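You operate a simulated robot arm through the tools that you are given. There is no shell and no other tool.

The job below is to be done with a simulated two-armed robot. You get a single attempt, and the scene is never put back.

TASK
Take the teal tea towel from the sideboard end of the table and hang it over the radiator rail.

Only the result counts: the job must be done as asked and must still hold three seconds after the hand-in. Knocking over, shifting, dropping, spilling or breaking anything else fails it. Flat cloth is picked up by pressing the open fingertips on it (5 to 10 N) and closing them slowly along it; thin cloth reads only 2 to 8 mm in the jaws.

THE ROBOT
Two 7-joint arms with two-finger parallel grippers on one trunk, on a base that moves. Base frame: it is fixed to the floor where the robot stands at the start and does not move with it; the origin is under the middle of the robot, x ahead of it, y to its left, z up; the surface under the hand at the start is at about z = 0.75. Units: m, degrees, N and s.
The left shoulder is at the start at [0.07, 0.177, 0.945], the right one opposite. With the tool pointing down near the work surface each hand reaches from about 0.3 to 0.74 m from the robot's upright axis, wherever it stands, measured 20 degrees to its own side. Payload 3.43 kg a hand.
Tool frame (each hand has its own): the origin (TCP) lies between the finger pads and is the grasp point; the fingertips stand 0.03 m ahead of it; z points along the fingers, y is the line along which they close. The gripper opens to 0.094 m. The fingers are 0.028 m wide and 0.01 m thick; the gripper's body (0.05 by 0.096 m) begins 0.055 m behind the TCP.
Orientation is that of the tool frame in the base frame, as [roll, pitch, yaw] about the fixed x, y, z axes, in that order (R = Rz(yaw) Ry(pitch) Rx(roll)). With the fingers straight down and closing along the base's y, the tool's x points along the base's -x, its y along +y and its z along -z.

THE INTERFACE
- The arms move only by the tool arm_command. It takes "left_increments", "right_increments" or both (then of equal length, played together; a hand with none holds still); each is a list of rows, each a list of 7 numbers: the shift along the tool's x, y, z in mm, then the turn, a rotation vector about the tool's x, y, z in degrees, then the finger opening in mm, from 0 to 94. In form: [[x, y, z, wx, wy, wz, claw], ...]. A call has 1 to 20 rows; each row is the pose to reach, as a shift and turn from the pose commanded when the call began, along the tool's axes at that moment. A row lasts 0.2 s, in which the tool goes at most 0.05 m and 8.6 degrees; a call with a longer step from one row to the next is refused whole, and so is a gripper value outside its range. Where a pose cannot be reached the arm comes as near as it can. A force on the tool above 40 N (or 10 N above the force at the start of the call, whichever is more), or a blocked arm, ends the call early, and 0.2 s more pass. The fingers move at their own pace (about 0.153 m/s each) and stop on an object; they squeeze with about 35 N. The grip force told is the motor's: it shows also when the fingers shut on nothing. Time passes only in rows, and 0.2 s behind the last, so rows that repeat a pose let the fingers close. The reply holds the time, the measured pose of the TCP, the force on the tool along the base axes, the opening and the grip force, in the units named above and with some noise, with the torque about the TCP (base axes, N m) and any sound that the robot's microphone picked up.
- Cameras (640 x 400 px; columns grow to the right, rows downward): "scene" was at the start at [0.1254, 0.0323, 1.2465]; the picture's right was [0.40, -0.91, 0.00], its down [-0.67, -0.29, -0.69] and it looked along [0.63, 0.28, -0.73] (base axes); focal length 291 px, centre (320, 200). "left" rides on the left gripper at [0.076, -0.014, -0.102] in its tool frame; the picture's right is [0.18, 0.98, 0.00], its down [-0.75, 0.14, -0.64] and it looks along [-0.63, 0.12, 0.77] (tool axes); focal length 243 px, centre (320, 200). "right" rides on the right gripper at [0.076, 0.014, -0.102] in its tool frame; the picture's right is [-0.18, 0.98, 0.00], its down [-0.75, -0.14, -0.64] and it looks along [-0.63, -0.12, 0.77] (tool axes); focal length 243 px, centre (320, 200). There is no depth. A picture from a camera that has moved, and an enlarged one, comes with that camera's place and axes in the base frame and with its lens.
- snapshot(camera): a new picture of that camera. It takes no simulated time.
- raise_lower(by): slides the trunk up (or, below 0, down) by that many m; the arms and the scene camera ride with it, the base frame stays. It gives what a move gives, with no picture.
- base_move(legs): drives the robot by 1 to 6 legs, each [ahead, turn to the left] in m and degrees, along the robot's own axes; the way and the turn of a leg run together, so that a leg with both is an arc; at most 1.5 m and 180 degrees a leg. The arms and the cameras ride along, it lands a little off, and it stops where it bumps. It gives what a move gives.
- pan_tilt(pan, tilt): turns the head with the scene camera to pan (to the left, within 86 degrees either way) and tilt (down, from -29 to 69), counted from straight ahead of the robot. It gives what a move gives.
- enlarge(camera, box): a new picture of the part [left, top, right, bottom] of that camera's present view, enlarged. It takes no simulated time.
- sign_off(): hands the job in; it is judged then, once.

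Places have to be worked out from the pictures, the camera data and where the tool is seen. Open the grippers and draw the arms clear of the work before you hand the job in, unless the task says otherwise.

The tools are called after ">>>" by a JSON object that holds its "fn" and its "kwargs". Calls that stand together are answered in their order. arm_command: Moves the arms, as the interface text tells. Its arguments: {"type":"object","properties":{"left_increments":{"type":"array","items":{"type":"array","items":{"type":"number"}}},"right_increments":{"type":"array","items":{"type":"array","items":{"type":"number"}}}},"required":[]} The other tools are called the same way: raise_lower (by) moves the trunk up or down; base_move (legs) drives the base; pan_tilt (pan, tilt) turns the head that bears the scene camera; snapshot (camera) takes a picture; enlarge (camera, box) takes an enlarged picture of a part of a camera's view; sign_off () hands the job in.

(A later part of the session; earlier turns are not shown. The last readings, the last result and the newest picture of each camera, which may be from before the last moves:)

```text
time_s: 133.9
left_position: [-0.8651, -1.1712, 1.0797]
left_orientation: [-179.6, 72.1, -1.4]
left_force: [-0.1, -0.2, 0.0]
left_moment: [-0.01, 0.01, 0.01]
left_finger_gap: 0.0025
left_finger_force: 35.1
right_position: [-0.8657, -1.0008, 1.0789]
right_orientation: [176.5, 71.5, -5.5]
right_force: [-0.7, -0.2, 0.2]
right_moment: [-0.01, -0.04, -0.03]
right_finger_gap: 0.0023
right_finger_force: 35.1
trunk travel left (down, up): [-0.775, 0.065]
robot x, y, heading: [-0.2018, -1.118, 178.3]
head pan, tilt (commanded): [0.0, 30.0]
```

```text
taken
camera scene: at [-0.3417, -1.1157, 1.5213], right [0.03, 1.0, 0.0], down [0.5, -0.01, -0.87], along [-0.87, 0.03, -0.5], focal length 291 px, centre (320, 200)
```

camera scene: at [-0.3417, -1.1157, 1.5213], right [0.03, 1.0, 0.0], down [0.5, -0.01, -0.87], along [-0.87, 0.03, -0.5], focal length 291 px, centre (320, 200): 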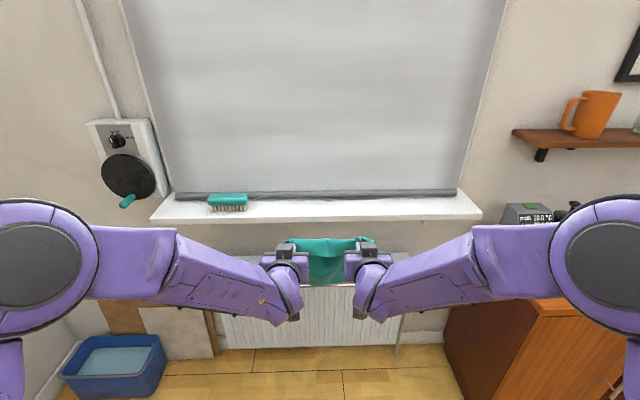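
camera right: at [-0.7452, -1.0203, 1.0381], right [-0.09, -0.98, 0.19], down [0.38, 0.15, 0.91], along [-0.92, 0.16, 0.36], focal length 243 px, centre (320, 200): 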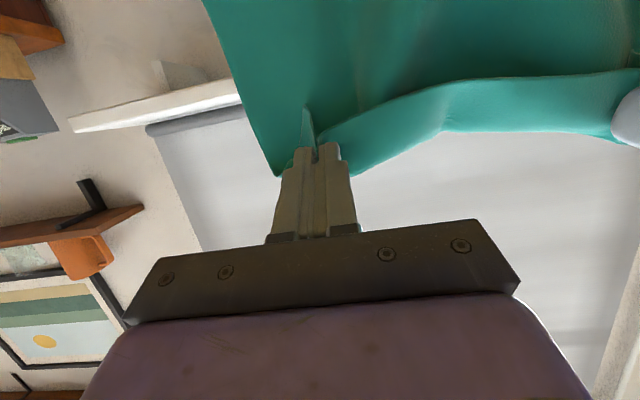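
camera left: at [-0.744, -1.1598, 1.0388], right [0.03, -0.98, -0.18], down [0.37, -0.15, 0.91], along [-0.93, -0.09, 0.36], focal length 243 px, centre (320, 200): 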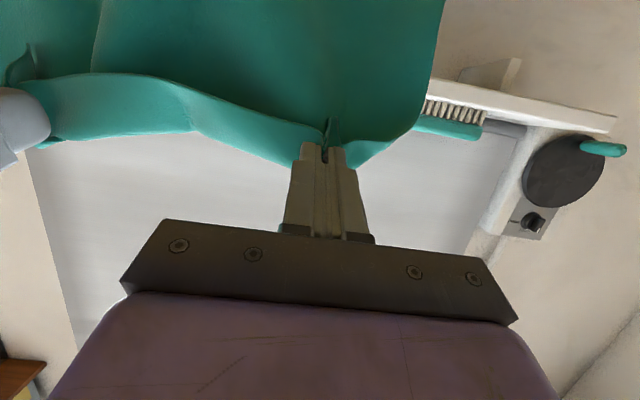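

There is a dark block on the upper side of each gripper, and it has to pass near the ledge. I'll take two panned views to triangulate the blocks and the hem.

>>> {"fn": "pan_tilt", "kwargs": {"pan": 40, "tilt": 40}}

>>> {"fn": "snapshot", "kwargs": {"camera": "scene"}}

>>> {"fn": "enlarge", "kwargs": {"camera": "scene", "box": [400, 60, 640, 210]}}

>>> {"fn": "pan_tilt", "kwargs": {"pan": -40, "tilt": 40}}

>>> {"fn": "snapshot", "kwargs": {"camera": "scene"}}

>>> {"fn": "enlarge", "kwargs": {"camera": "scene", "box": [0, 60, 240, 210]}}

```text
time_s: 135.0
left_position: [-0.8667, -1.1712, 1.0783]
left_orientation: [-179.6, 72.0, -1.4]
left_force: [0.1, 0.1, -0.3]
left_moment: [-0.01, -0.02, 0.02]
left_finger_gap: 0.002
left_finger_force: 34.8
right_position: [-0.8661, -1.002, 1.0784]
right_orientation: [176.4, 71.6, -5.4]
right_force: [-0.1, 0.3, -0.5]
right_moment: [-0.03, -0.03, -0.05]
right_finger_gap: 0.0021
right_finger_force: 34.9
trunk travel left (down, up): [-0.775, 0.065]
robot x, y, heading: [-0.2041, -1.1199, 178.4]
head pan, tilt (commanded): [40.0, 40.0]
```

```text
taken
camera scene: at [-0.3181, -1.1709, 1.506], right [-0.62, 0.79, 0.0], down [0.5, 0.4, -0.77], along [-0.6, -0.47, -0.64], focal length 291 px, centre (320, 200)
```

scene: 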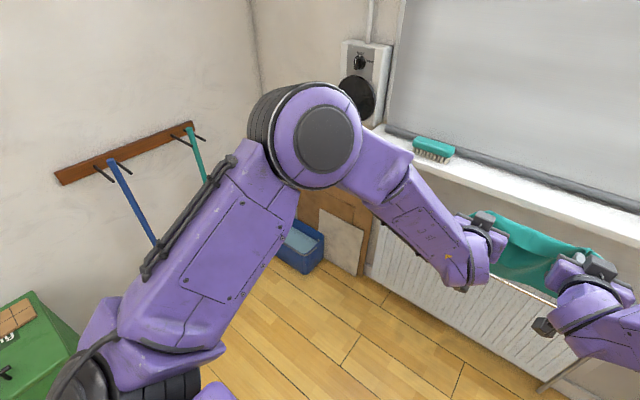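

```text
2.67 times, centred on (520, 135) of scene
camera zoom: at [-0.3181, -1.1709, 1.506], right [-0.62, 0.79, 0.0], down [0.5, 0.4, -0.77], along [-0.6, -0.47, -0.64], focal length 776 px, centre (-213, 373)
```

zoom: 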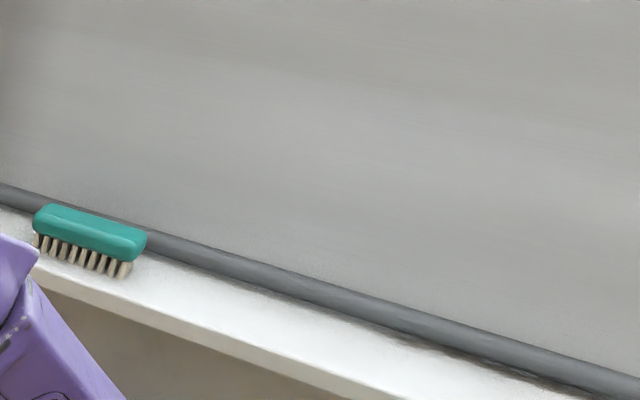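

```text
time_s: 136.5
left_position: [-0.8666, -1.1711, 1.0799]
left_orientation: [-179.6, 72.0, -1.3]
left_force: [-1.1, -0.4, -0.1]
left_moment: [0.01, -0.01, 0.04]
left_finger_gap: 0.0021
left_finger_force: 35.0
right_position: [-0.8664, -1.0016, 1.0783]
right_orientation: [176.4, 71.6, -5.4]
right_force: [0.1, 0.1, 0.0]
right_moment: [0.0, 0.01, -0.03]
right_finger_gap: 0.0025
right_finger_force: 35.2
trunk travel left (down, up): [-0.775, 0.065]
robot x, y, heading: [-0.2032, -1.1217, 178.2]
head pan, tilt (commanded): [-40.0, 40.0]
```

```text
taken
camera scene: at [-0.3148, -1.0619, 1.506], right [0.66, 0.75, 0.0], down [0.48, -0.43, -0.77], along [-0.57, 0.51, -0.64], focal length 291 px, centre (320, 200)
```

scene: 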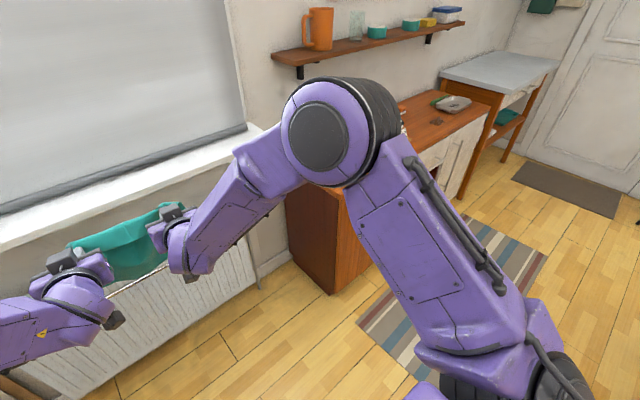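

```text
2.67 times, centred on (120, 135) of scene
camera zoom: at [-0.3148, -1.0619, 1.506], right [0.66, 0.75, 0.0], down [0.48, -0.43, -0.77], along [-0.57, 0.51, -0.64], focal length 776 px, centre (853, 373)
```

zoom: 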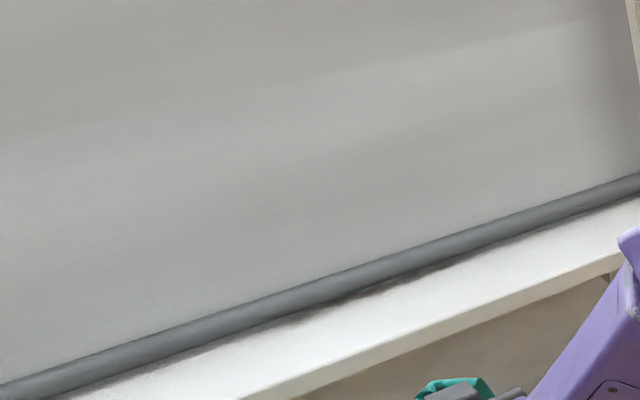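

I'll zoom in on the hands in this view and in the mirrored one.

>>> {"fn": "enlarge", "kwargs": {"camera": "scene", "box": [0, 190, 240, 340]}}

>>> {"fn": "pan_tilt", "kwargs": {"pan": 30, "tilt": 45}}

>>> {"fn": "enlarge", "kwargs": {"camera": "scene", "box": [400, 110, 640, 260]}}

```text
2.67 times, centred on (120, 265) of scene
camera zoom: at [-0.3148, -1.0619, 1.506], right [0.66, 0.75, 0.0], down [0.48, -0.43, -0.77], along [-0.57, 0.51, -0.64], focal length 776 px, centre (853, 27)
```

zoom: 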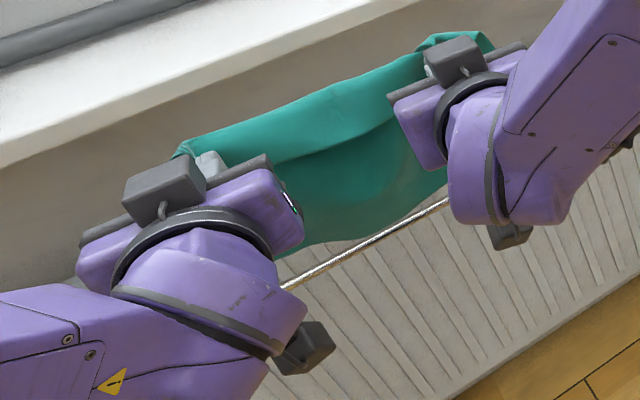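

```text
time_s: 137.9
left_position: [-0.8665, -1.1702, 1.0798]
left_orientation: [-179.6, 72.0, -1.3]
left_force: [0.4, 0.4, -0.7]
left_moment: [-0.03, 0.01, -0.01]
left_finger_gap: 0.0021
left_finger_force: 34.9
right_position: [-0.8661, -1.0025, 1.0794]
right_orientation: [176.5, 71.6, -5.5]
right_force: [-1.6, 0.1, 0.4]
right_moment: [0.0, -0.02, -0.04]
right_finger_gap: 0.0023
right_finger_force: 35.2
trunk travel left (down, up): [-0.775, 0.065]
robot x, y, heading: [-0.2058, -1.1188, 178.4]
head pan, tilt (commanded): [30.0, 45.0]
```

```text
2.67 times, centred on (520, 185) of scene
camera zoom: at [-0.323, -1.1568, 1.4987], right [-0.47, 0.88, 0.0], down [0.62, 0.33, -0.71], along [-0.62, -0.33, -0.71], focal length 776 px, centre (-213, 240)
```

zoom: 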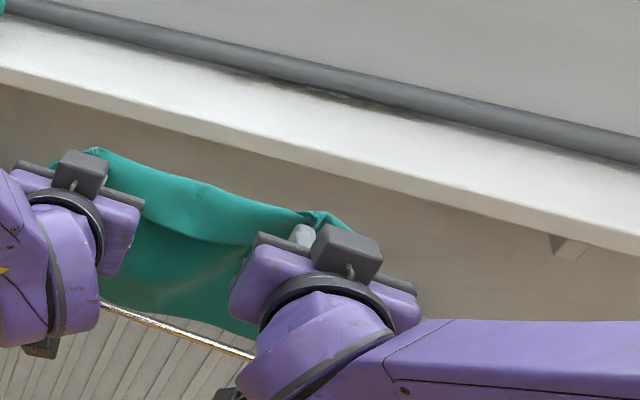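

The triangulation shows that the towel is folded over the line between the pinches: a 5 cm flap on my side and the bulk on the far side, with its hem about 0.143 m below TCP height. The best two-view fits put the rail at x ≈ -1.175, z ≈ 0.645 and the ledge front at x ≈ -1.137, underside 0.976. With TCP at z ≈ 0.84 everything clears, so I'll lower the trunk by 0.24 here and re-check.

>>> {"fn": "raise_lower", "kwargs": {"by": -0.24}}

>>> {"fn": "pan_tilt", "kwargs": {"pan": 0, "tilt": 35}}

>>> {"fn": "snapshot", "kwargs": {"camera": "scene"}}

>>> {"fn": "snapshot", "kwargs": {"camera": "left"}}

>>> {"fn": "snapshot", "kwargs": {"camera": "right"}}

```text
time_s: 140.4
left_position: [-0.8662, -1.1701, 0.8392]
left_orientation: [-179.6, 71.9, -1.4]
left_force: [-0.3, 0.1, 0.6]
left_moment: [-0.01, -0.02, 0.01]
left_finger_gap: 0.0022
left_finger_force: 35.1
right_position: [-0.8647, -1.0022, 0.8387]
right_orientation: [176.3, 71.7, -5.5]
right_force: [0.4, 0.4, -0.1]
right_moment: [-0.01, -0.04, -0.04]
right_finger_gap: 0.0024
right_finger_force: 34.9
trunk travel left (down, up): [-0.535, 0.305]
robot x, y, heading: [-0.2057, -1.1177, 178.4]
head pan, tilt (commanded): [30.0, 45.0]
```

```text
time_s: 141.4
left_position: [-0.8673, -1.1717, 0.8397]
left_orientation: [-179.6, 72.0, -1.3]
left_force: [0.6, -0.3, -0.6]
left_moment: [0.04, -0.03, 0.03]
left_finger_gap: 0.0021
left_finger_force: 35.1
right_position: [-0.865, -1.0017, 0.839]
right_orientation: [176.4, 71.6, -5.5]
right_force: [-0.2, 0.3, -0.2]
right_moment: [-0.04, 0.0, 0.01]
right_finger_gap: 0.0021
right_finger_force: 34.5
trunk travel left (down, up): [-0.535, 0.305]
robot x, y, heading: [-0.2005, -1.1185, 178.6]
head pan, tilt (commanded): [0.0, 35.0]
```

```text
taken
camera scene: at [-0.3393, -1.1158, 1.2735], right [0.03, 1.0, 0.0], down [0.57, -0.02, -0.82], along [-0.82, 0.02, -0.57], focal length 291 px, centre (320, 200)
```

scene: 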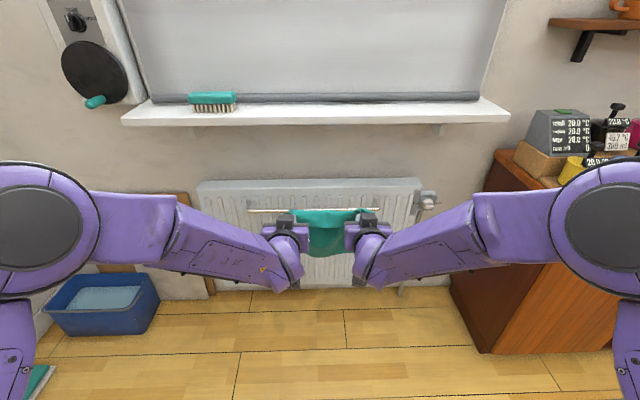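

```text
taken
camera left: at [-0.744, -1.16, 0.7988], right [0.03, -0.98, -0.18], down [0.37, -0.16, 0.91], along [-0.93, -0.09, 0.36], focal length 243 px, centre (320, 200)
```

left: 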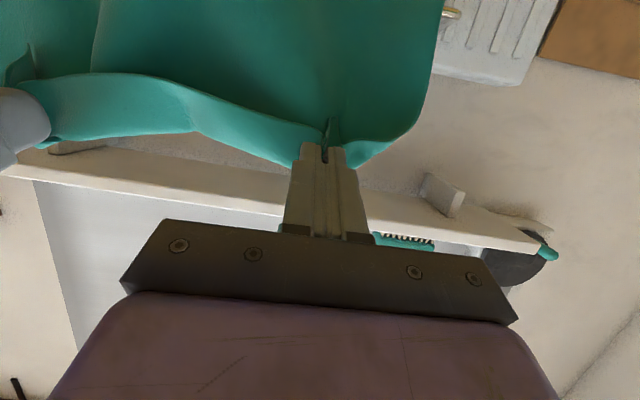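

```text
taken
camera right: at [-0.7452, -1.0206, 0.7981], right [-0.09, -0.98, 0.19], down [0.38, 0.15, 0.91], along [-0.92, 0.16, 0.36], focal length 243 px, centre (320, 200)
```

right: 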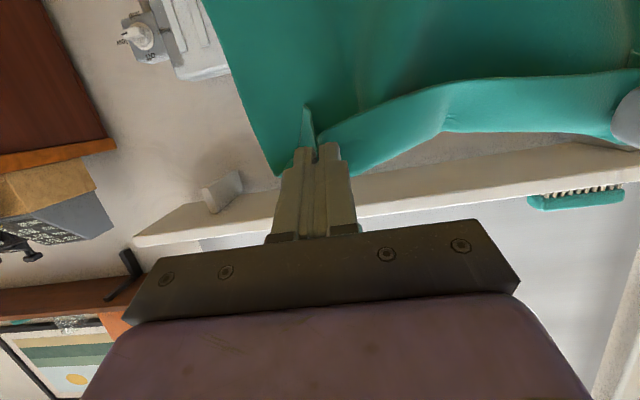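

The rail's left end shows in the left hand camera exactly where I predicted (z ≈ 0.642). The hem is about 4.5 cm above the rail, so I'll drive ahead 0.2 m, stopping short of the rail, and look again.

>>> {"fn": "base_move", "kwargs": {"legs": [[0.2, 0]]}}

>>> {"fn": "snapshot", "kwargs": {"camera": "scene"}}

>>> {"fn": "snapshot", "kwargs": {"camera": "left"}}

>>> {"fn": "snapshot", "kwargs": {"camera": "right"}}

```text
time_s: 143.0
left_position: [-1.0687, -1.162, 0.839]
left_orientation: [-179.6, 72.0, -1.5]
left_force: [-1.1, 0.3, -0.2]
left_moment: [0.0, 0.01, -0.01]
left_finger_gap: 0.0023
left_finger_force: 34.5
right_position: [-1.0679, -0.9938, 0.8388]
right_orientation: [176.4, 71.5, -5.7]
right_force: [0.6, 0.0, -0.2]
right_moment: [-0.01, -0.02, -0.03]
right_finger_gap: 0.0024
right_finger_force: 35.4
trunk travel left (down, up): [-0.535, 0.305]
robot x, y, heading: [-0.4037, -1.115, 178.0]
head pan, tilt (commanded): [0.0, 35.0]
```

```text
taken
camera scene: at [-0.5417, -1.1089, 1.2735], right [0.03, 1.0, 0.0], down [0.57, -0.02, -0.82], along [-0.82, 0.03, -0.57], focal length 291 px, centre (320, 200)
```

scene: 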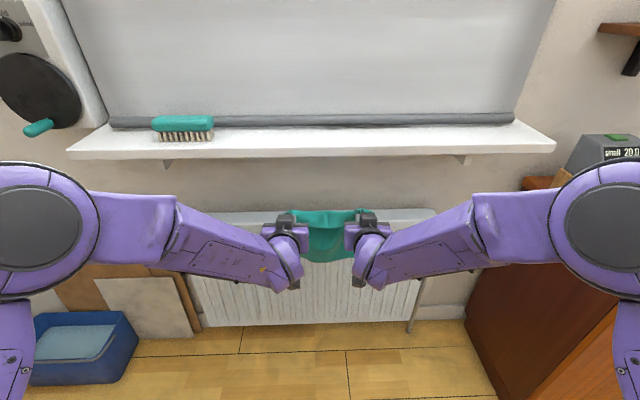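

```text
taken
camera left: at [-0.9462, -1.1519, 0.7984], right [0.02, -0.98, -0.18], down [0.37, -0.16, 0.92], along [-0.93, -0.09, 0.36], focal length 243 px, centre (320, 200)
```

left: 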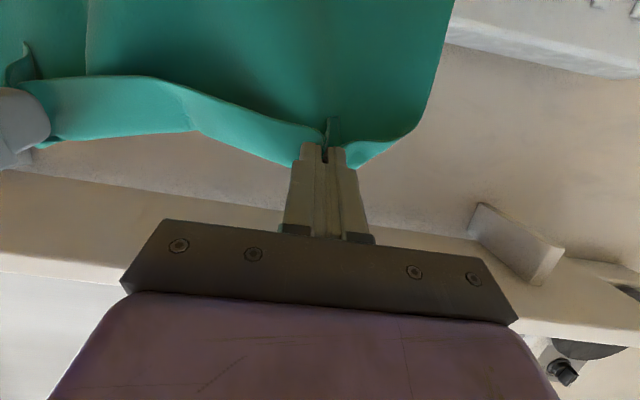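

```text
taken
camera right: at [-0.947, -1.0126, 0.7977], right [-0.1, -0.98, 0.19], down [0.38, 0.14, 0.91], along [-0.92, 0.16, 0.35], focal length 243 px, centre (320, 200)
```

right: 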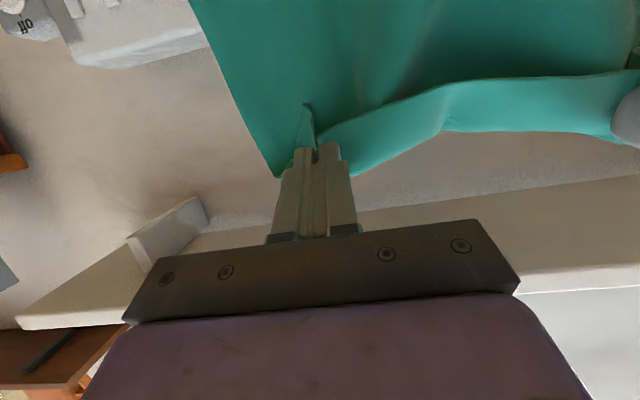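

All is as computed: the ledge brackets are well to either side and the hands are below the ledge. I'll drive the last 0.11 m so that the cloth hangs just behind the rail line, still above it.

>>> {"fn": "base_move", "kwargs": {"legs": [[0.11, 0]]}}

>>> {"fn": "snapshot", "kwargs": {"camera": "scene"}}

>>> {"fn": "enlarge", "kwargs": {"camera": "scene", "box": [220, 150, 460, 300]}}

>>> {"fn": "snapshot", "kwargs": {"camera": "left"}}

```text
time_s: 144.2
left_position: [-1.1785, -1.1589, 0.8382]
left_orientation: [-179.6, 72.0, -1.5]
left_force: [-0.5, 0.1, -0.8]
left_moment: [0.01, -0.02, 0.04]
left_finger_gap: 0.0023
left_finger_force: 35.0
right_position: [-1.1786, -0.9905, 0.8374]
right_orientation: [176.4, 71.6, -5.6]
right_force: [-1.6, 0.4, -0.2]
right_moment: [-0.03, -0.03, 0.0]
right_finger_gap: 0.0025
right_finger_force: 35.1
trunk travel left (down, up): [-0.535, 0.305]
robot x, y, heading: [-0.5161, -1.1106, 178.0]
head pan, tilt (commanded): [0.0, 35.0]
```

```text
taken
camera scene: at [-0.6519, -1.1056, 1.2735], right [0.03, 1.0, 0.0], down [0.57, -0.02, -0.82], along [-0.82, 0.03, -0.57], focal length 291 px, centre (320, 200)
```

scene: 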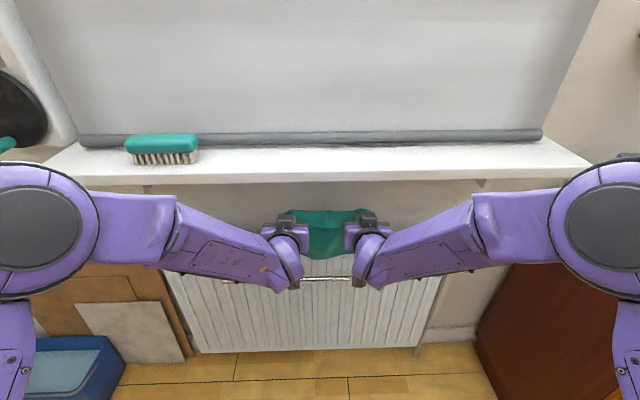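

```text
2.67 times, centred on (340, 225) of scene
camera zoom: at [-0.6519, -1.1056, 1.2735], right [0.03, 1.0, 0.0], down [0.57, -0.02, -0.82], along [-0.82, 0.03, -0.57], focal length 776 px, centre (267, 133)
```

zoom: 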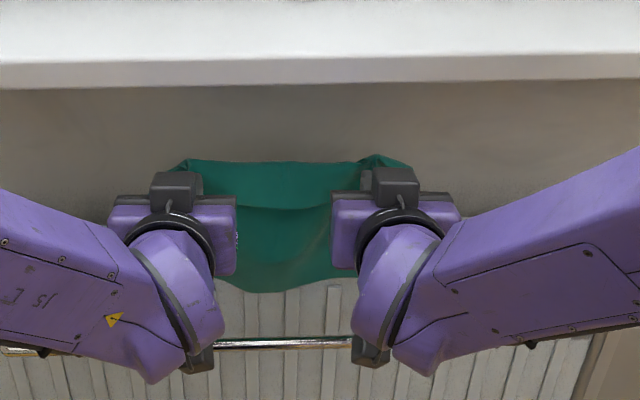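

```text
taken
camera left: at [-1.0563, -1.1492, 0.7984], right [0.02, -0.98, -0.18], down [0.37, -0.16, 0.92], along [-0.93, -0.09, 0.36], focal length 243 px, centre (320, 200)
```

left: 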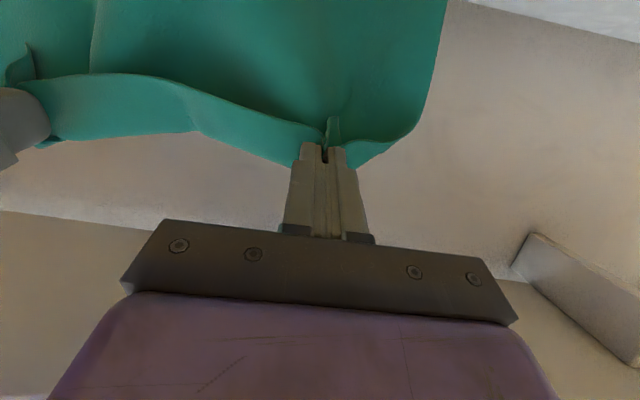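

The rail now measures (-1.177, z 0.643), and my fingertips are at x ≈ -1.207, so the cloth hangs about 3 cm behind the rail with its hem just above it. I'll lower the trunk 0.09 and check that the hem enters the gap behind the rail.

>>> {"fn": "raise_lower", "kwargs": {"by": -0.09}}

>>> {"fn": "enlarge", "kwargs": {"camera": "scene", "box": [220, 150, 460, 300]}}

>>> {"fn": "snapshot", "kwargs": {"camera": "left"}}

>>> {"fn": "snapshot", "kwargs": {"camera": "right"}}

```text
time_s: 145.4
left_position: [-1.178, -1.1603, 0.7498]
left_orientation: [-179.6, 71.9, -1.6]
left_force: [-0.3, -0.1, 0.1]
left_moment: [0.02, -0.05, -0.01]
left_finger_gap: 0.0023
left_finger_force: 34.6
right_position: [-1.1778, -0.9915, 0.7493]
right_orientation: [176.3, 71.7, -5.6]
right_force: [0.6, -0.6, 0.4]
right_moment: [0.01, -0.02, -0.01]
right_finger_gap: 0.0023
right_finger_force: 34.2
trunk travel left (down, up): [-0.445, 0.395]
robot x, y, heading: [-0.5174, -1.1116, 178.0]
head pan, tilt (commanded): [0.0, 35.0]
```

```text
2.67 times, centred on (340, 225) of scene
camera zoom: at [-0.6507, -1.1056, 1.1836], right [0.03, 1.0, 0.0], down [0.57, -0.02, -0.82], along [-0.82, 0.03, -0.57], focal length 776 px, centre (267, 133)
```

zoom: 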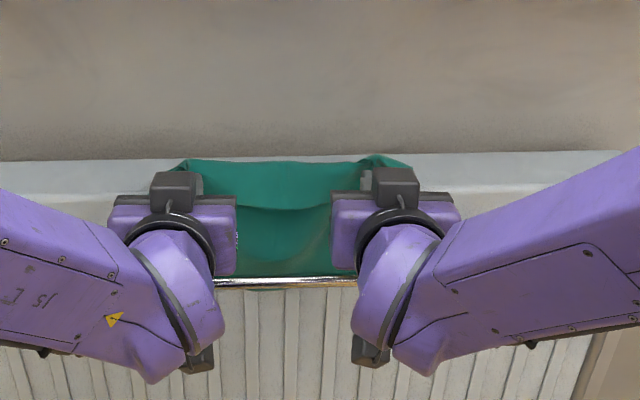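

```text
taken
camera left: at [-1.0556, -1.1492, 0.7091], right [0.02, -0.98, -0.18], down [0.37, -0.16, 0.91], along [-0.93, -0.09, 0.36], focal length 243 px, centre (320, 200)
```

left: 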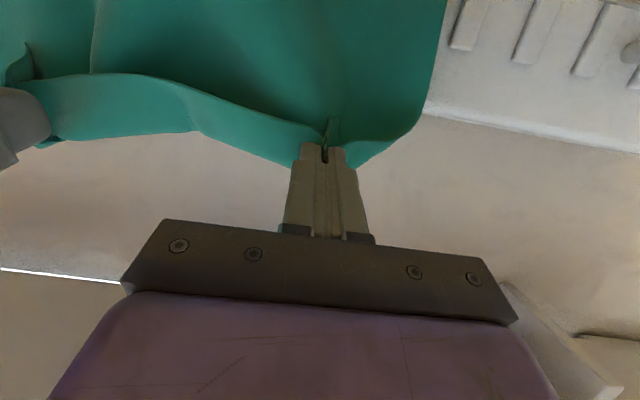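

```text
taken
camera right: at [-1.0566, -1.0099, 0.7084], right [-0.1, -0.98, 0.19], down [0.38, 0.14, 0.91], along [-0.92, 0.16, 0.36], focal length 243 px, centre (320, 200)
```

right: 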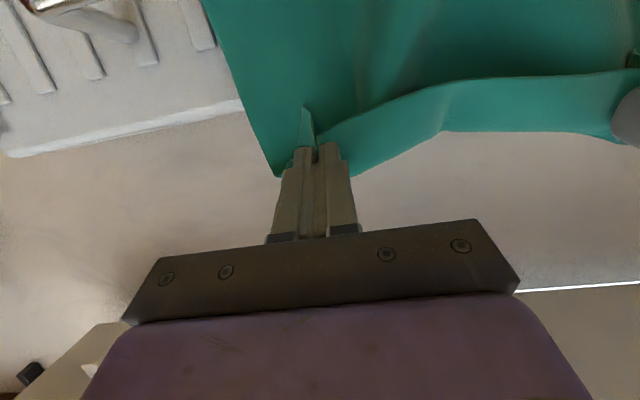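

The rail now crosses in front of the cloth, with the hem below it, so the towel is entering the gap behind the rail. I'll lower another 0.07 (TCP z ≈ 0.68), which leaves the fingers about 1.6 cm above the rail.

>>> {"fn": "raise_lower", "kwargs": {"by": -0.07}}

>>> {"fn": "enlarge", "kwargs": {"camera": "scene", "box": [220, 150, 460, 300]}}

>>> {"fn": "snapshot", "kwargs": {"camera": "left"}}

>>> {"fn": "snapshot", "kwargs": {"camera": "right"}}

```text
time_s: 146.5
left_position: [-1.1769, -1.1605, 0.68]
left_orientation: [-179.5, 72.0, -1.5]
left_force: [0.1, -0.1, 0.3]
left_moment: [-0.01, -0.01, 0.03]
left_finger_gap: 0.0022
left_finger_force: 34.6
right_position: [-1.1773, -0.9917, 0.6796]
right_orientation: [176.4, 71.7, -5.6]
right_force: [0.3, 0.3, 0.9]
right_moment: [0.03, -0.02, -0.02]
right_finger_gap: 0.0025
right_finger_force: 34.9
trunk travel left (down, up): [-0.375, 0.465]
robot x, y, heading: [-0.5174, -1.1148, 178.2]
head pan, tilt (commanded): [0.0, 35.0]
```

```text
2.67 times, centred on (340, 225) of scene
camera zoom: at [-0.6507, -1.1056, 1.1136], right [0.03, 1.0, 0.0], down [0.57, -0.02, -0.82], along [-0.82, 0.03, -0.57], focal length 776 px, centre (267, 133)
```

zoom: 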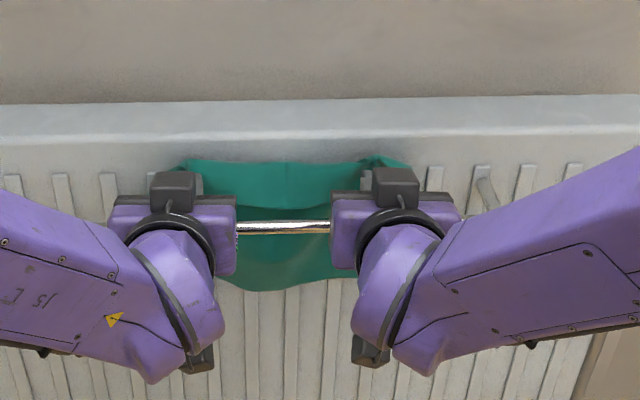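

```text
taken
camera left: at [-1.0556, -1.1492, 0.6391], right [0.02, -0.98, -0.18], down [0.37, -0.16, 0.91], along [-0.93, -0.09, 0.36], focal length 243 px, centre (320, 200)
```

left: 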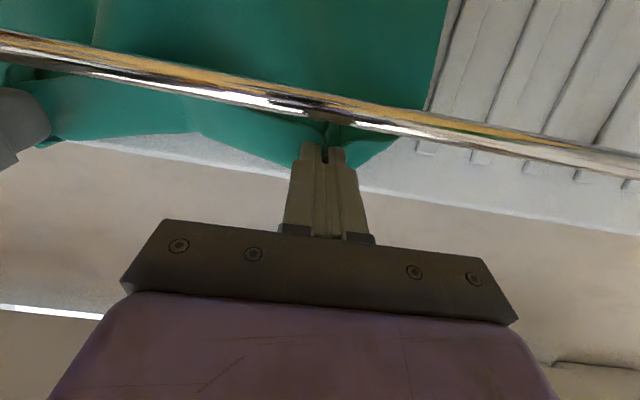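

```text
taken
camera right: at [-1.0566, -1.0099, 0.6384], right [-0.1, -0.98, 0.19], down [0.38, 0.14, 0.91], along [-0.92, 0.16, 0.36], focal length 243 px, centre (320, 200)
```

right: 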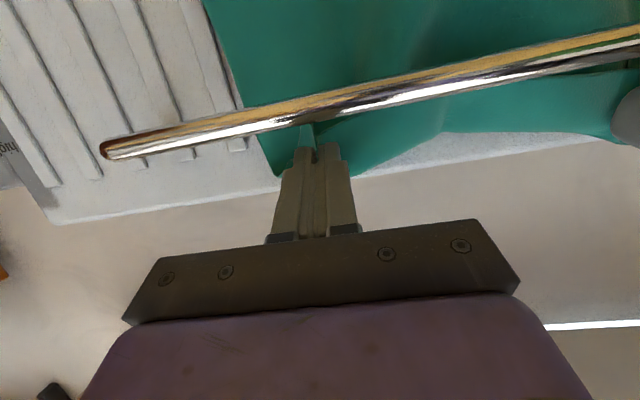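

The towel now hangs behind the rail, with about 11 cm of it below the rail and the rail passing just under the fingers. Next I bring the held edge back over the rail towards me, keeping it close to the rail; first I back off 3 cm.

>>> {"fn": "base_move", "kwargs": {"legs": [[-0.03, 0]]}}

>>> {"fn": "snapshot", "kwargs": {"camera": "left"}}

>>> {"fn": "enlarge", "kwargs": {"camera": "scene", "box": [220, 150, 460, 300]}}

```text
time_s: 147.3
left_position: [-1.1469, -1.1611, 0.6806]
left_orientation: [-179.5, 72.0, -1.5]
left_force: [0.3, -0.4, -0.4]
left_moment: [0.01, -0.01, 0.04]
left_finger_gap: 0.0024
left_finger_force: 35.3
right_position: [-1.1461, -0.9922, 0.6812]
right_orientation: [176.4, 71.7, -5.7]
right_force: [0.6, -0.7, -0.1]
right_moment: [0.03, -0.05, -0.01]
right_finger_gap: 0.0025
right_finger_force: 34.7
trunk travel left (down, up): [-0.375, 0.465]
robot x, y, heading: [-0.482, -1.1094, 178.2]
head pan, tilt (commanded): [0.0, 35.0]
```

```text
taken
camera left: at [-1.0249, -1.1499, 0.6396], right [0.02, -0.98, -0.18], down [0.37, -0.16, 0.91], along [-0.93, -0.09, 0.36], focal length 243 px, centre (320, 200)
```

left: 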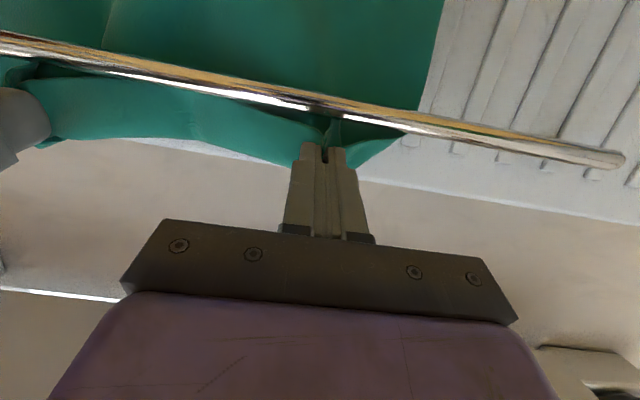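

```text
2.67 times, centred on (340, 225) of scene
camera zoom: at [-0.6196, -1.1066, 1.1138], right [0.03, 1.0, 0.0], down [0.57, -0.02, -0.82], along [-0.82, 0.03, -0.57], focal length 776 px, centre (267, 133)
```

zoom: 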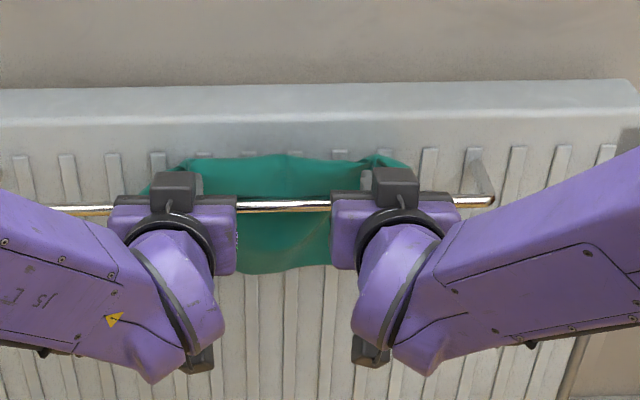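

The fingertips are now directly above the rail and the cloth follows smoothly. I'll back off another 4 cm to bring the held edge to the front of the rail.

>>> {"fn": "base_move", "kwargs": {"legs": [[-0.04, 0]]}}

>>> {"fn": "snapshot", "kwargs": {"camera": "left"}}

>>> {"fn": "snapshot", "kwargs": {"camera": "right"}}

>>> {"fn": "enlarge", "kwargs": {"camera": "scene", "box": [220, 150, 460, 300]}}

```text
time_s: 148.2
left_position: [-1.1065, -1.1624, 0.6803]
left_orientation: [-179.5, 72.1, -1.5]
left_force: [0.5, -0.5, 0.6]
left_moment: [-0.03, -0.01, 0.03]
left_finger_gap: 0.0025
left_finger_force: 34.7
right_position: [-1.1065, -0.9923, 0.6787]
right_orientation: [176.5, 71.7, -5.6]
right_force: [0.0, -0.5, -0.5]
right_moment: [-0.01, -0.03, 0.01]
right_finger_gap: 0.0025
right_finger_force: 35.0
trunk travel left (down, up): [-0.375, 0.465]
robot x, y, heading: [-0.4461, -1.1124, 178.4]
head pan, tilt (commanded): [0.0, 35.0]
```

```text
taken
camera left: at [-0.9845, -1.1514, 0.6397], right [0.02, -0.98, -0.18], down [0.37, -0.16, 0.91], along [-0.93, -0.09, 0.36], focal length 243 px, centre (320, 200)
```

left: 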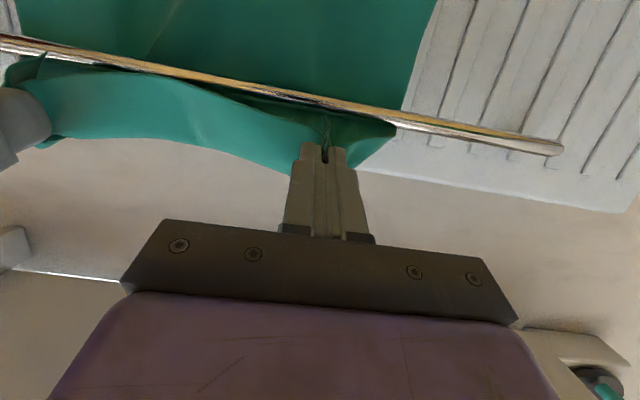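

```text
taken
camera right: at [-0.9855, -1.0122, 0.6391], right [-0.09, -0.98, 0.19], down [0.38, 0.14, 0.91], along [-0.92, 0.16, 0.36], focal length 243 px, centre (320, 200)
```

right: 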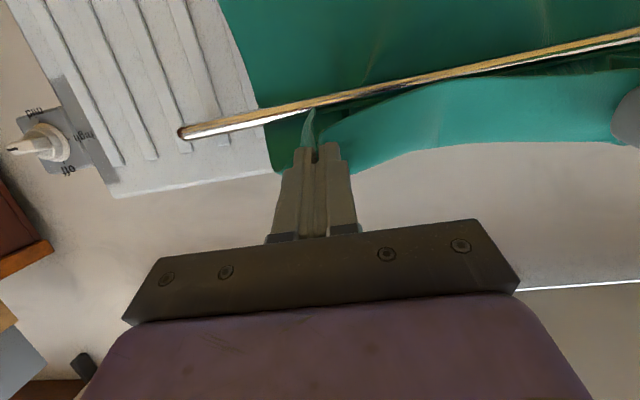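

```text
2.67 times, centred on (340, 225) of scene
camera zoom: at [-0.5791, -1.1079, 1.1138], right [0.03, 1.0, 0.0], down [0.57, -0.02, -0.82], along [-0.82, 0.03, -0.57], focal length 776 px, centre (267, 133)
```

zoom: 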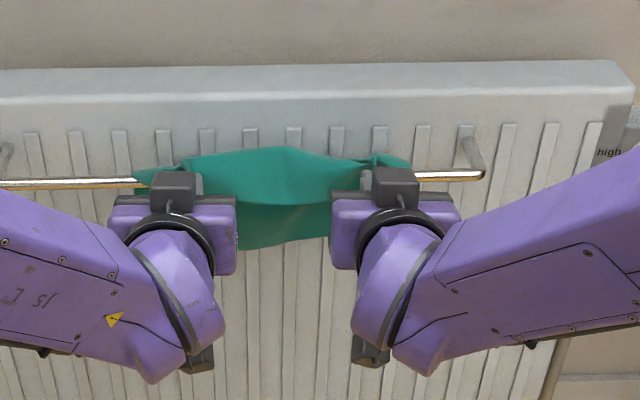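

The cloth now passes over the rail: the front part covers it between the hands and the rest hangs behind. I'll lower the trunk 5 cm so that the front part comes down on my side.

>>> {"fn": "raise_lower", "kwargs": {"by": -0.05}}

>>> {"fn": "snapshot", "kwargs": {"camera": "left"}}

>>> {"fn": "snapshot", "kwargs": {"camera": "right"}}

>>> {"fn": "enlarge", "kwargs": {"camera": "scene", "box": [220, 130, 460, 280]}}

```text
time_s: 149.1
left_position: [-1.1077, -1.1621, 0.6303]
left_orientation: [-179.5, 72.1, -1.4]
left_force: [-1.2, 0.5, 0.1]
left_moment: [0.01, -0.04, 0.04]
left_finger_gap: 0.0024
left_finger_force: 35.3
right_position: [-1.1063, -0.9929, 0.629]
right_orientation: [176.4, 71.7, -5.6]
right_force: [-0.4, -0.5, 0.3]
right_moment: [0.0, -0.03, 0.03]
right_finger_gap: 0.0024
right_finger_force: 35.4
trunk travel left (down, up): [-0.325, 0.515]
robot x, y, heading: [-0.4442, -1.1142, 178.1]
head pan, tilt (commanded): [0.0, 35.0]
```

```text
taken
camera left: at [-0.9851, -1.1513, 0.5891], right [0.02, -0.98, -0.18], down [0.37, -0.16, 0.91], along [-0.93, -0.09, 0.36], focal length 243 px, centre (320, 200)
```

left: 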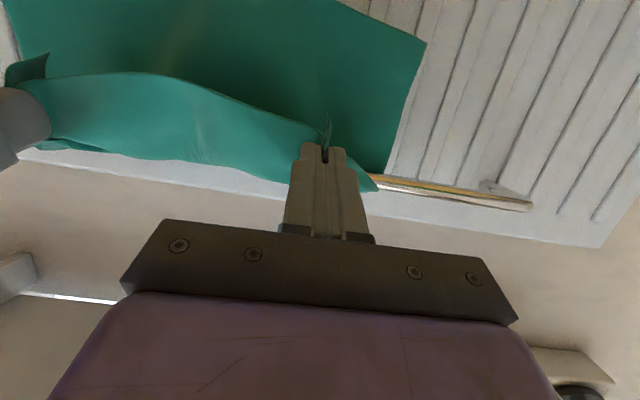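

```text
taken
camera right: at [-0.9861, -1.0122, 0.5885], right [-0.09, -0.98, 0.19], down [0.38, 0.15, 0.91], along [-0.92, 0.16, 0.36], focal length 243 px, centre (320, 200)
```

right: 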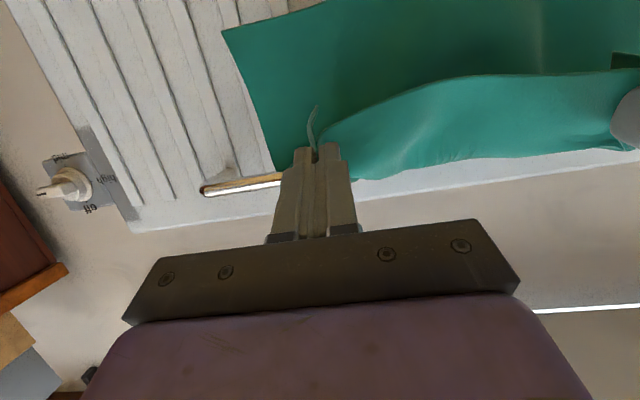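

```text
2.67 times, centred on (340, 205) of scene
camera zoom: at [-0.5802, -1.1079, 1.0636], right [0.03, 1.0, 0.0], down [0.57, -0.02, -0.82], along [-0.82, 0.03, -0.57], focal length 776 px, centre (267, 187)
```

zoom: 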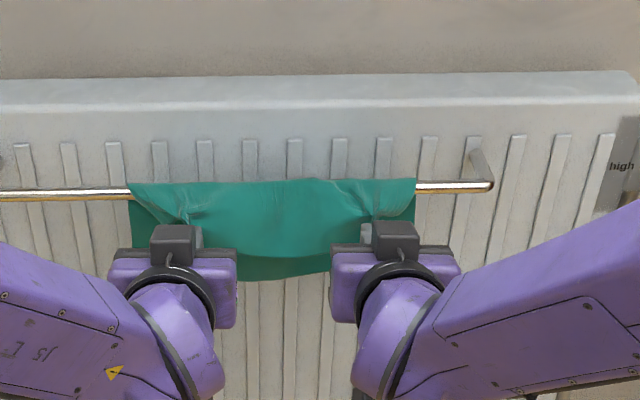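

The towel is draped over the rail with roughly 11 cm behind it and a similar amount in front. I'll lower another 3 cm so that the front takes up its slack before release.

>>> {"fn": "raise_lower", "kwargs": {"by": -0.03}}

>>> {"fn": "snapshot", "kwargs": {"camera": "left"}}

>>> {"fn": "snapshot", "kwargs": {"camera": "right"}}

>>> {"fn": "enlarge", "kwargs": {"camera": "scene", "box": [220, 130, 460, 280]}}

```text
time_s: 149.9
left_position: [-1.1069, -1.1618, 0.6004]
left_orientation: [-179.5, 72.0, -1.4]
left_force: [-1.1, -0.3, 0.1]
left_moment: [-0.01, -0.01, 0.02]
left_finger_gap: 0.0022
left_finger_force: 34.4
right_position: [-1.107, -0.9928, 0.5987]
right_orientation: [176.4, 71.8, -5.6]
right_force: [0.4, -0.1, -0.4]
right_moment: [0.0, -0.01, -0.01]
right_finger_gap: 0.0023
right_finger_force: 34.9
trunk travel left (down, up): [-0.295, 0.545]
robot x, y, heading: [-0.4462, -1.1132, 178.0]
head pan, tilt (commanded): [0.0, 35.0]
```

```text
taken
camera left: at [-0.9851, -1.1513, 0.5591], right [0.02, -0.98, -0.18], down [0.37, -0.16, 0.91], along [-0.93, -0.09, 0.36], focal length 243 px, centre (320, 200)
```

left: 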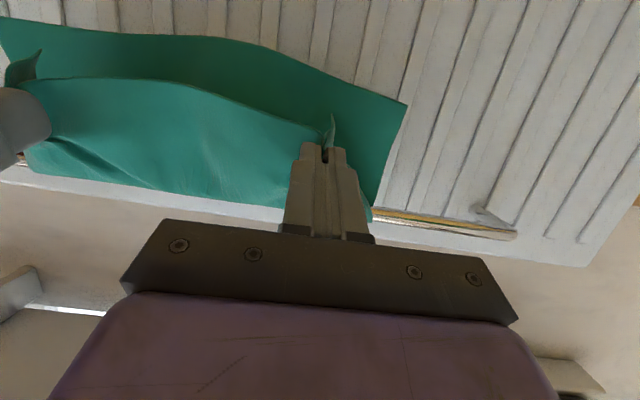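

```text
taken
camera right: at [-0.9861, -1.0122, 0.5585], right [-0.1, -0.98, 0.19], down [0.38, 0.15, 0.91], along [-0.92, 0.16, 0.36], focal length 243 px, centre (320, 200)
```

right: 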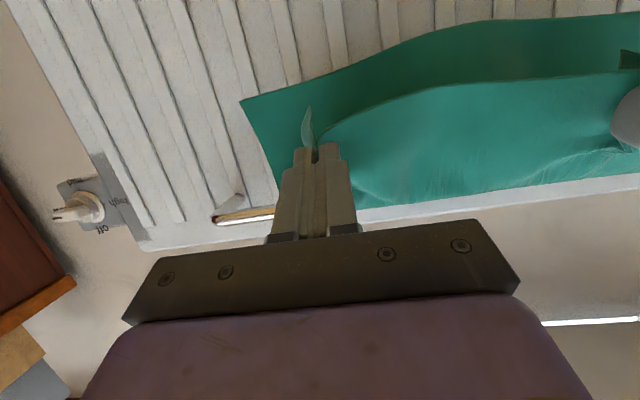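

```text
2.67 times, centred on (340, 205) of scene
camera zoom: at [-0.5801, -1.1079, 1.0336], right [0.03, 1.0, 0.0], down [0.57, -0.02, -0.82], along [-0.82, 0.03, -0.57], focal length 776 px, centre (267, 187)
```

zoom: 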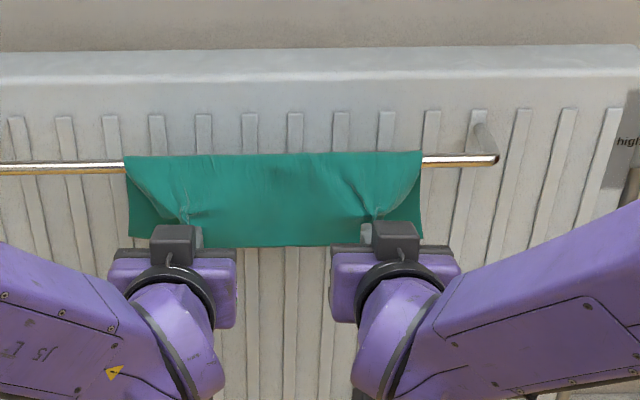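

The drape measures about 9.5 cm behind the rail and 12 cm in front, well balanced and spread along the rail. I'll open both grippers gently.

>>> {"fn": "arm_command", "kwargs": {"left_increments": [[0, 0, 0, 0, 0, 0, 4], [0, 0, 0, 0, 0, 0, 8], [0, 0, 0, 0, 0, 0, 14], [0, 0, 0, 0, 0, 0, 20], [0, 0, 0, 0, 0, 0, 26], [0, 0, 0, 0, 0, 0, 30], [0, 0, 0, 0, 0, 0, 30], [0, 0, 0, 0, 0, 0, 30]], "right_increments": [[0, 0, 0, 0, 0, 0, 4], [0, 0, 0, 0, 0, 0, 8], [0, 0, 0, 0, 0, 0, 14], [0, 0, 0, 0, 0, 0, 20], [0, 0, 0, 0, 0, 0, 26], [0, 0, 0, 0, 0, 0, 30], [0, 0, 0, 0, 0, 0, 30], [0, 0, 0, 0, 0, 0, 30]]}}

>>> {"fn": "snapshot", "kwargs": {"camera": "left"}}

>>> {"fn": "snapshot", "kwargs": {"camera": "right"}}

>>> {"fn": "enlarge", "kwargs": {"camera": "scene", "box": [220, 130, 460, 280]}}

```text
time_s: 151.7
left_position: [-1.1083, -1.1625, 0.6003]
left_orientation: [-179.5, 72.0, -1.4]
left_force: [0.4, -0.1, 0.6]
left_moment: [0.03, 0.02, -0.02]
left_finger_gap: 0.0299
left_finger_force: 0.0
right_position: [-1.107, -0.9925, 0.5987]
right_orientation: [176.4, 71.6, -5.6]
right_force: [-0.4, 0.6, -0.3]
right_moment: [-0.02, 0.04, 0.01]
right_finger_gap: 0.0301
right_finger_force: 0.0
trunk travel left (down, up): [-0.295, 0.545]
robot x, y, heading: [-0.4441, -1.1126, 178.1]
head pan, tilt (commanded): [0.0, 35.0]
```

```text
taken
camera left: at [-0.9852, -1.1513, 0.5589], right [0.02, -0.98, -0.18], down [0.37, -0.16, 0.91], along [-0.93, -0.09, 0.36], focal length 243 px, centre (320, 200)
```

left: 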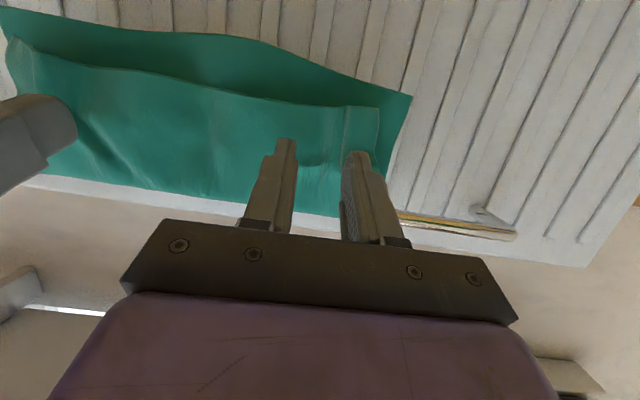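

```text
taken
camera right: at [-0.9862, -1.0122, 0.5583], right [-0.1, -0.98, 0.19], down [0.38, 0.15, 0.91], along [-0.92, 0.16, 0.36], focal length 243 px, centre (320, 200)
```

right: 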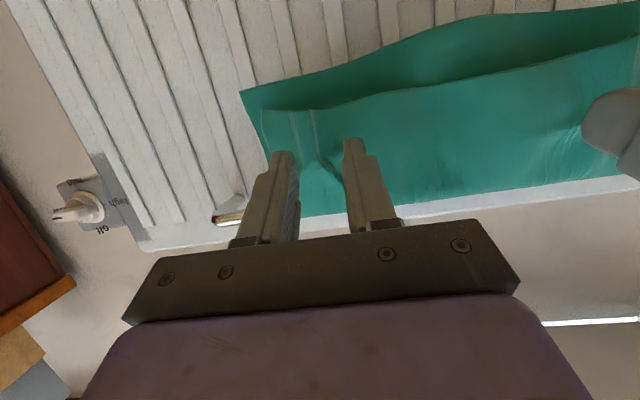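

```text
2.67 times, centred on (340, 205) of scene
camera zoom: at [-0.5804, -1.1078, 1.0336], right [0.03, 1.0, 0.0], down [0.57, -0.02, -0.82], along [-0.82, 0.03, -0.57], focal length 776 px, centre (267, 187)
```

zoom: 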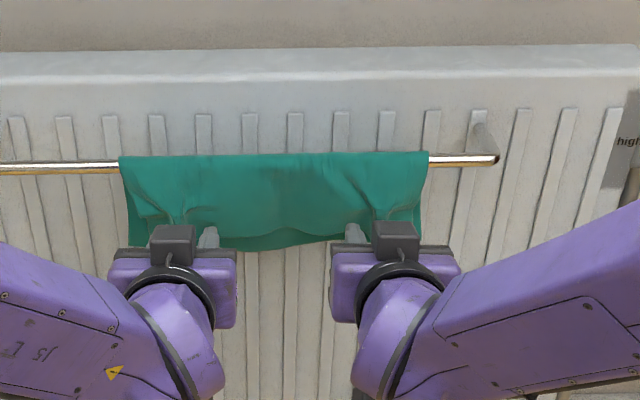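

The towel is released and hangs by itself over the rail, with front and back parts of similar length. I'll back straight away from it, first 6 cm, and check that it stays.

>>> {"fn": "base_move", "kwargs": {"legs": [[-0.06, 0]]}}

>>> {"fn": "snapshot", "kwargs": {"camera": "left"}}

>>> {"fn": "enlarge", "kwargs": {"camera": "scene", "box": [220, 110, 460, 260]}}

```text
time_s: 152.7
left_position: [-1.0474, -1.1634, 0.5997]
left_orientation: [-179.5, 72.0, -1.4]
left_force: [-0.6, -0.5, 0.2]
left_moment: [0.0, -0.03, 0.0]
left_finger_gap: 0.03
left_finger_force: 0.0
right_position: [-1.0466, -0.9958, 0.6003]
right_orientation: [176.4, 71.6, -5.5]
right_force: [-0.5, -0.9, -0.3]
right_moment: [-0.01, 0.01, 0.01]
right_finger_gap: 0.0299
right_finger_force: 0.0
trunk travel left (down, up): [-0.295, 0.545]
robot x, y, heading: [-0.3834, -1.1125, 178.0]
head pan, tilt (commanded): [0.0, 35.0]
```

```text
taken
camera left: at [-0.9257, -1.1531, 0.5594], right [0.02, -0.98, -0.18], down [0.37, -0.16, 0.91], along [-0.93, -0.09, 0.36], focal length 243 px, centre (320, 200)
```

left: 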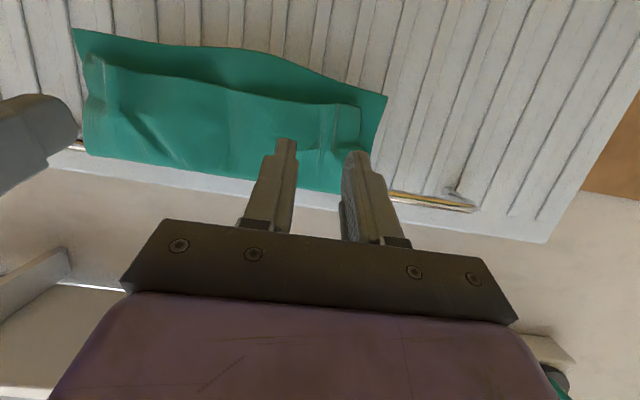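

```text
2.67 times, centred on (340, 185) of scene
camera zoom: at [-0.5205, -1.1097, 1.0337], right [0.03, 1.0, 0.0], down [0.57, -0.02, -0.82], along [-0.82, 0.03, -0.57], focal length 776 px, centre (267, 240)
```

zoom: 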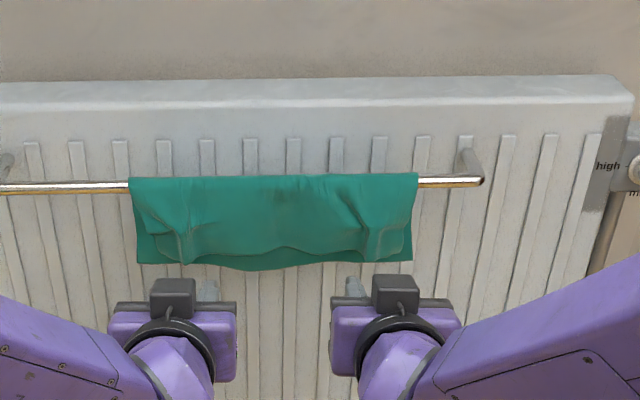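

The towel stays put. I'll back well away, open the grippers fully, and take another look to confirm it isn't slipping.

>>> {"fn": "base_move", "kwargs": {"legs": [[-0.25, 0]]}}

>>> {"fn": "arm_command", "kwargs": {"left_increments": [[0, 0, 0, 0, 0, 0, 60], [0, 0, 0, 0, 0, 0, 90], [0, 0, 0, 0, 0, 0, 90]], "right_increments": [[0, 0, 0, 0, 0, 0, 60], [0, 0, 0, 0, 0, 0, 90], [0, 0, 0, 0, 0, 0, 90]]}}

>>> {"fn": "snapshot", "kwargs": {"camera": "scene"}}

>>> {"fn": "enlarge", "kwargs": {"camera": "scene", "box": [240, 80, 400, 180]}}

```text
time_s: 154.5
left_position: [-0.7957, -1.1721, 0.5995]
left_orientation: [-179.5, 72.0, -1.4]
left_force: [0.0, -0.2, -0.2]
left_moment: [0.01, -0.01, 0.01]
left_finger_gap: 0.0299
left_finger_force: 0.2
right_position: [-0.7969, -1.0041, 0.599]
right_orientation: [176.4, 71.7, -5.6]
right_force: [0.4, -0.7, 0.5]
right_moment: [0.02, 0.0, -0.02]
right_finger_gap: 0.0299
right_finger_force: 0.0
trunk travel left (down, up): [-0.295, 0.545]
robot x, y, heading: [-0.1355, -1.1212, 178.3]
head pan, tilt (commanded): [0.0, 35.0]
```

```text
time_s: 155.3
left_position: [-0.7971, -1.1729, 0.5988]
left_orientation: [-179.4, 71.9, -1.4]
left_force: [0.8, 0.3, 0.2]
left_moment: [-0.01, 0.0, -0.01]
left_finger_gap: 0.0901
left_finger_force: 0.0
right_position: [-0.7968, -1.0045, 0.5985]
right_orientation: [176.5, 71.7, -5.5]
right_force: [0.2, 0.4, 0.4]
right_moment: [-0.01, 0.03, 0.03]
right_finger_gap: 0.0899
right_finger_force: 0.0
trunk travel left (down, up): [-0.295, 0.545]
robot x, y, heading: [-0.1309, -1.1221, 178.1]
head pan, tilt (commanded): [0.0, 35.0]
```

```text
taken
camera scene: at [-0.2695, -1.1177, 1.0336], right [0.03, 1.0, 0.0], down [0.57, -0.02, -0.82], along [-0.82, 0.03, -0.57], focal length 291 px, centre (320, 200)
```

scene: 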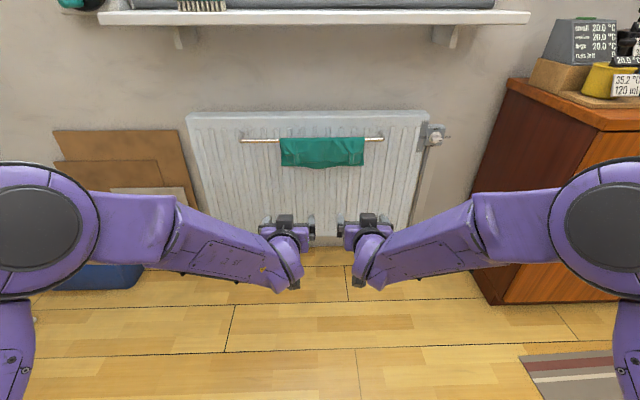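

```text
4.00 times, centred on (320, 130) of scene
camera zoom: at [-0.2695, -1.1177, 1.0336], right [0.03, 1.0, 0.0], down [0.57, -0.02, -0.82], along [-0.82, 0.03, -0.57], focal length 1164 px, centre (320, 480)
```

zoom: 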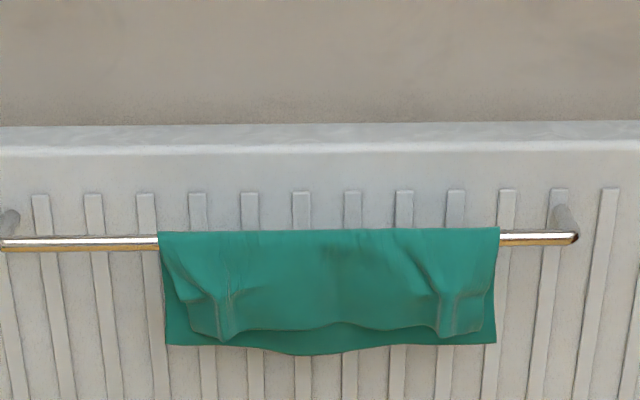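

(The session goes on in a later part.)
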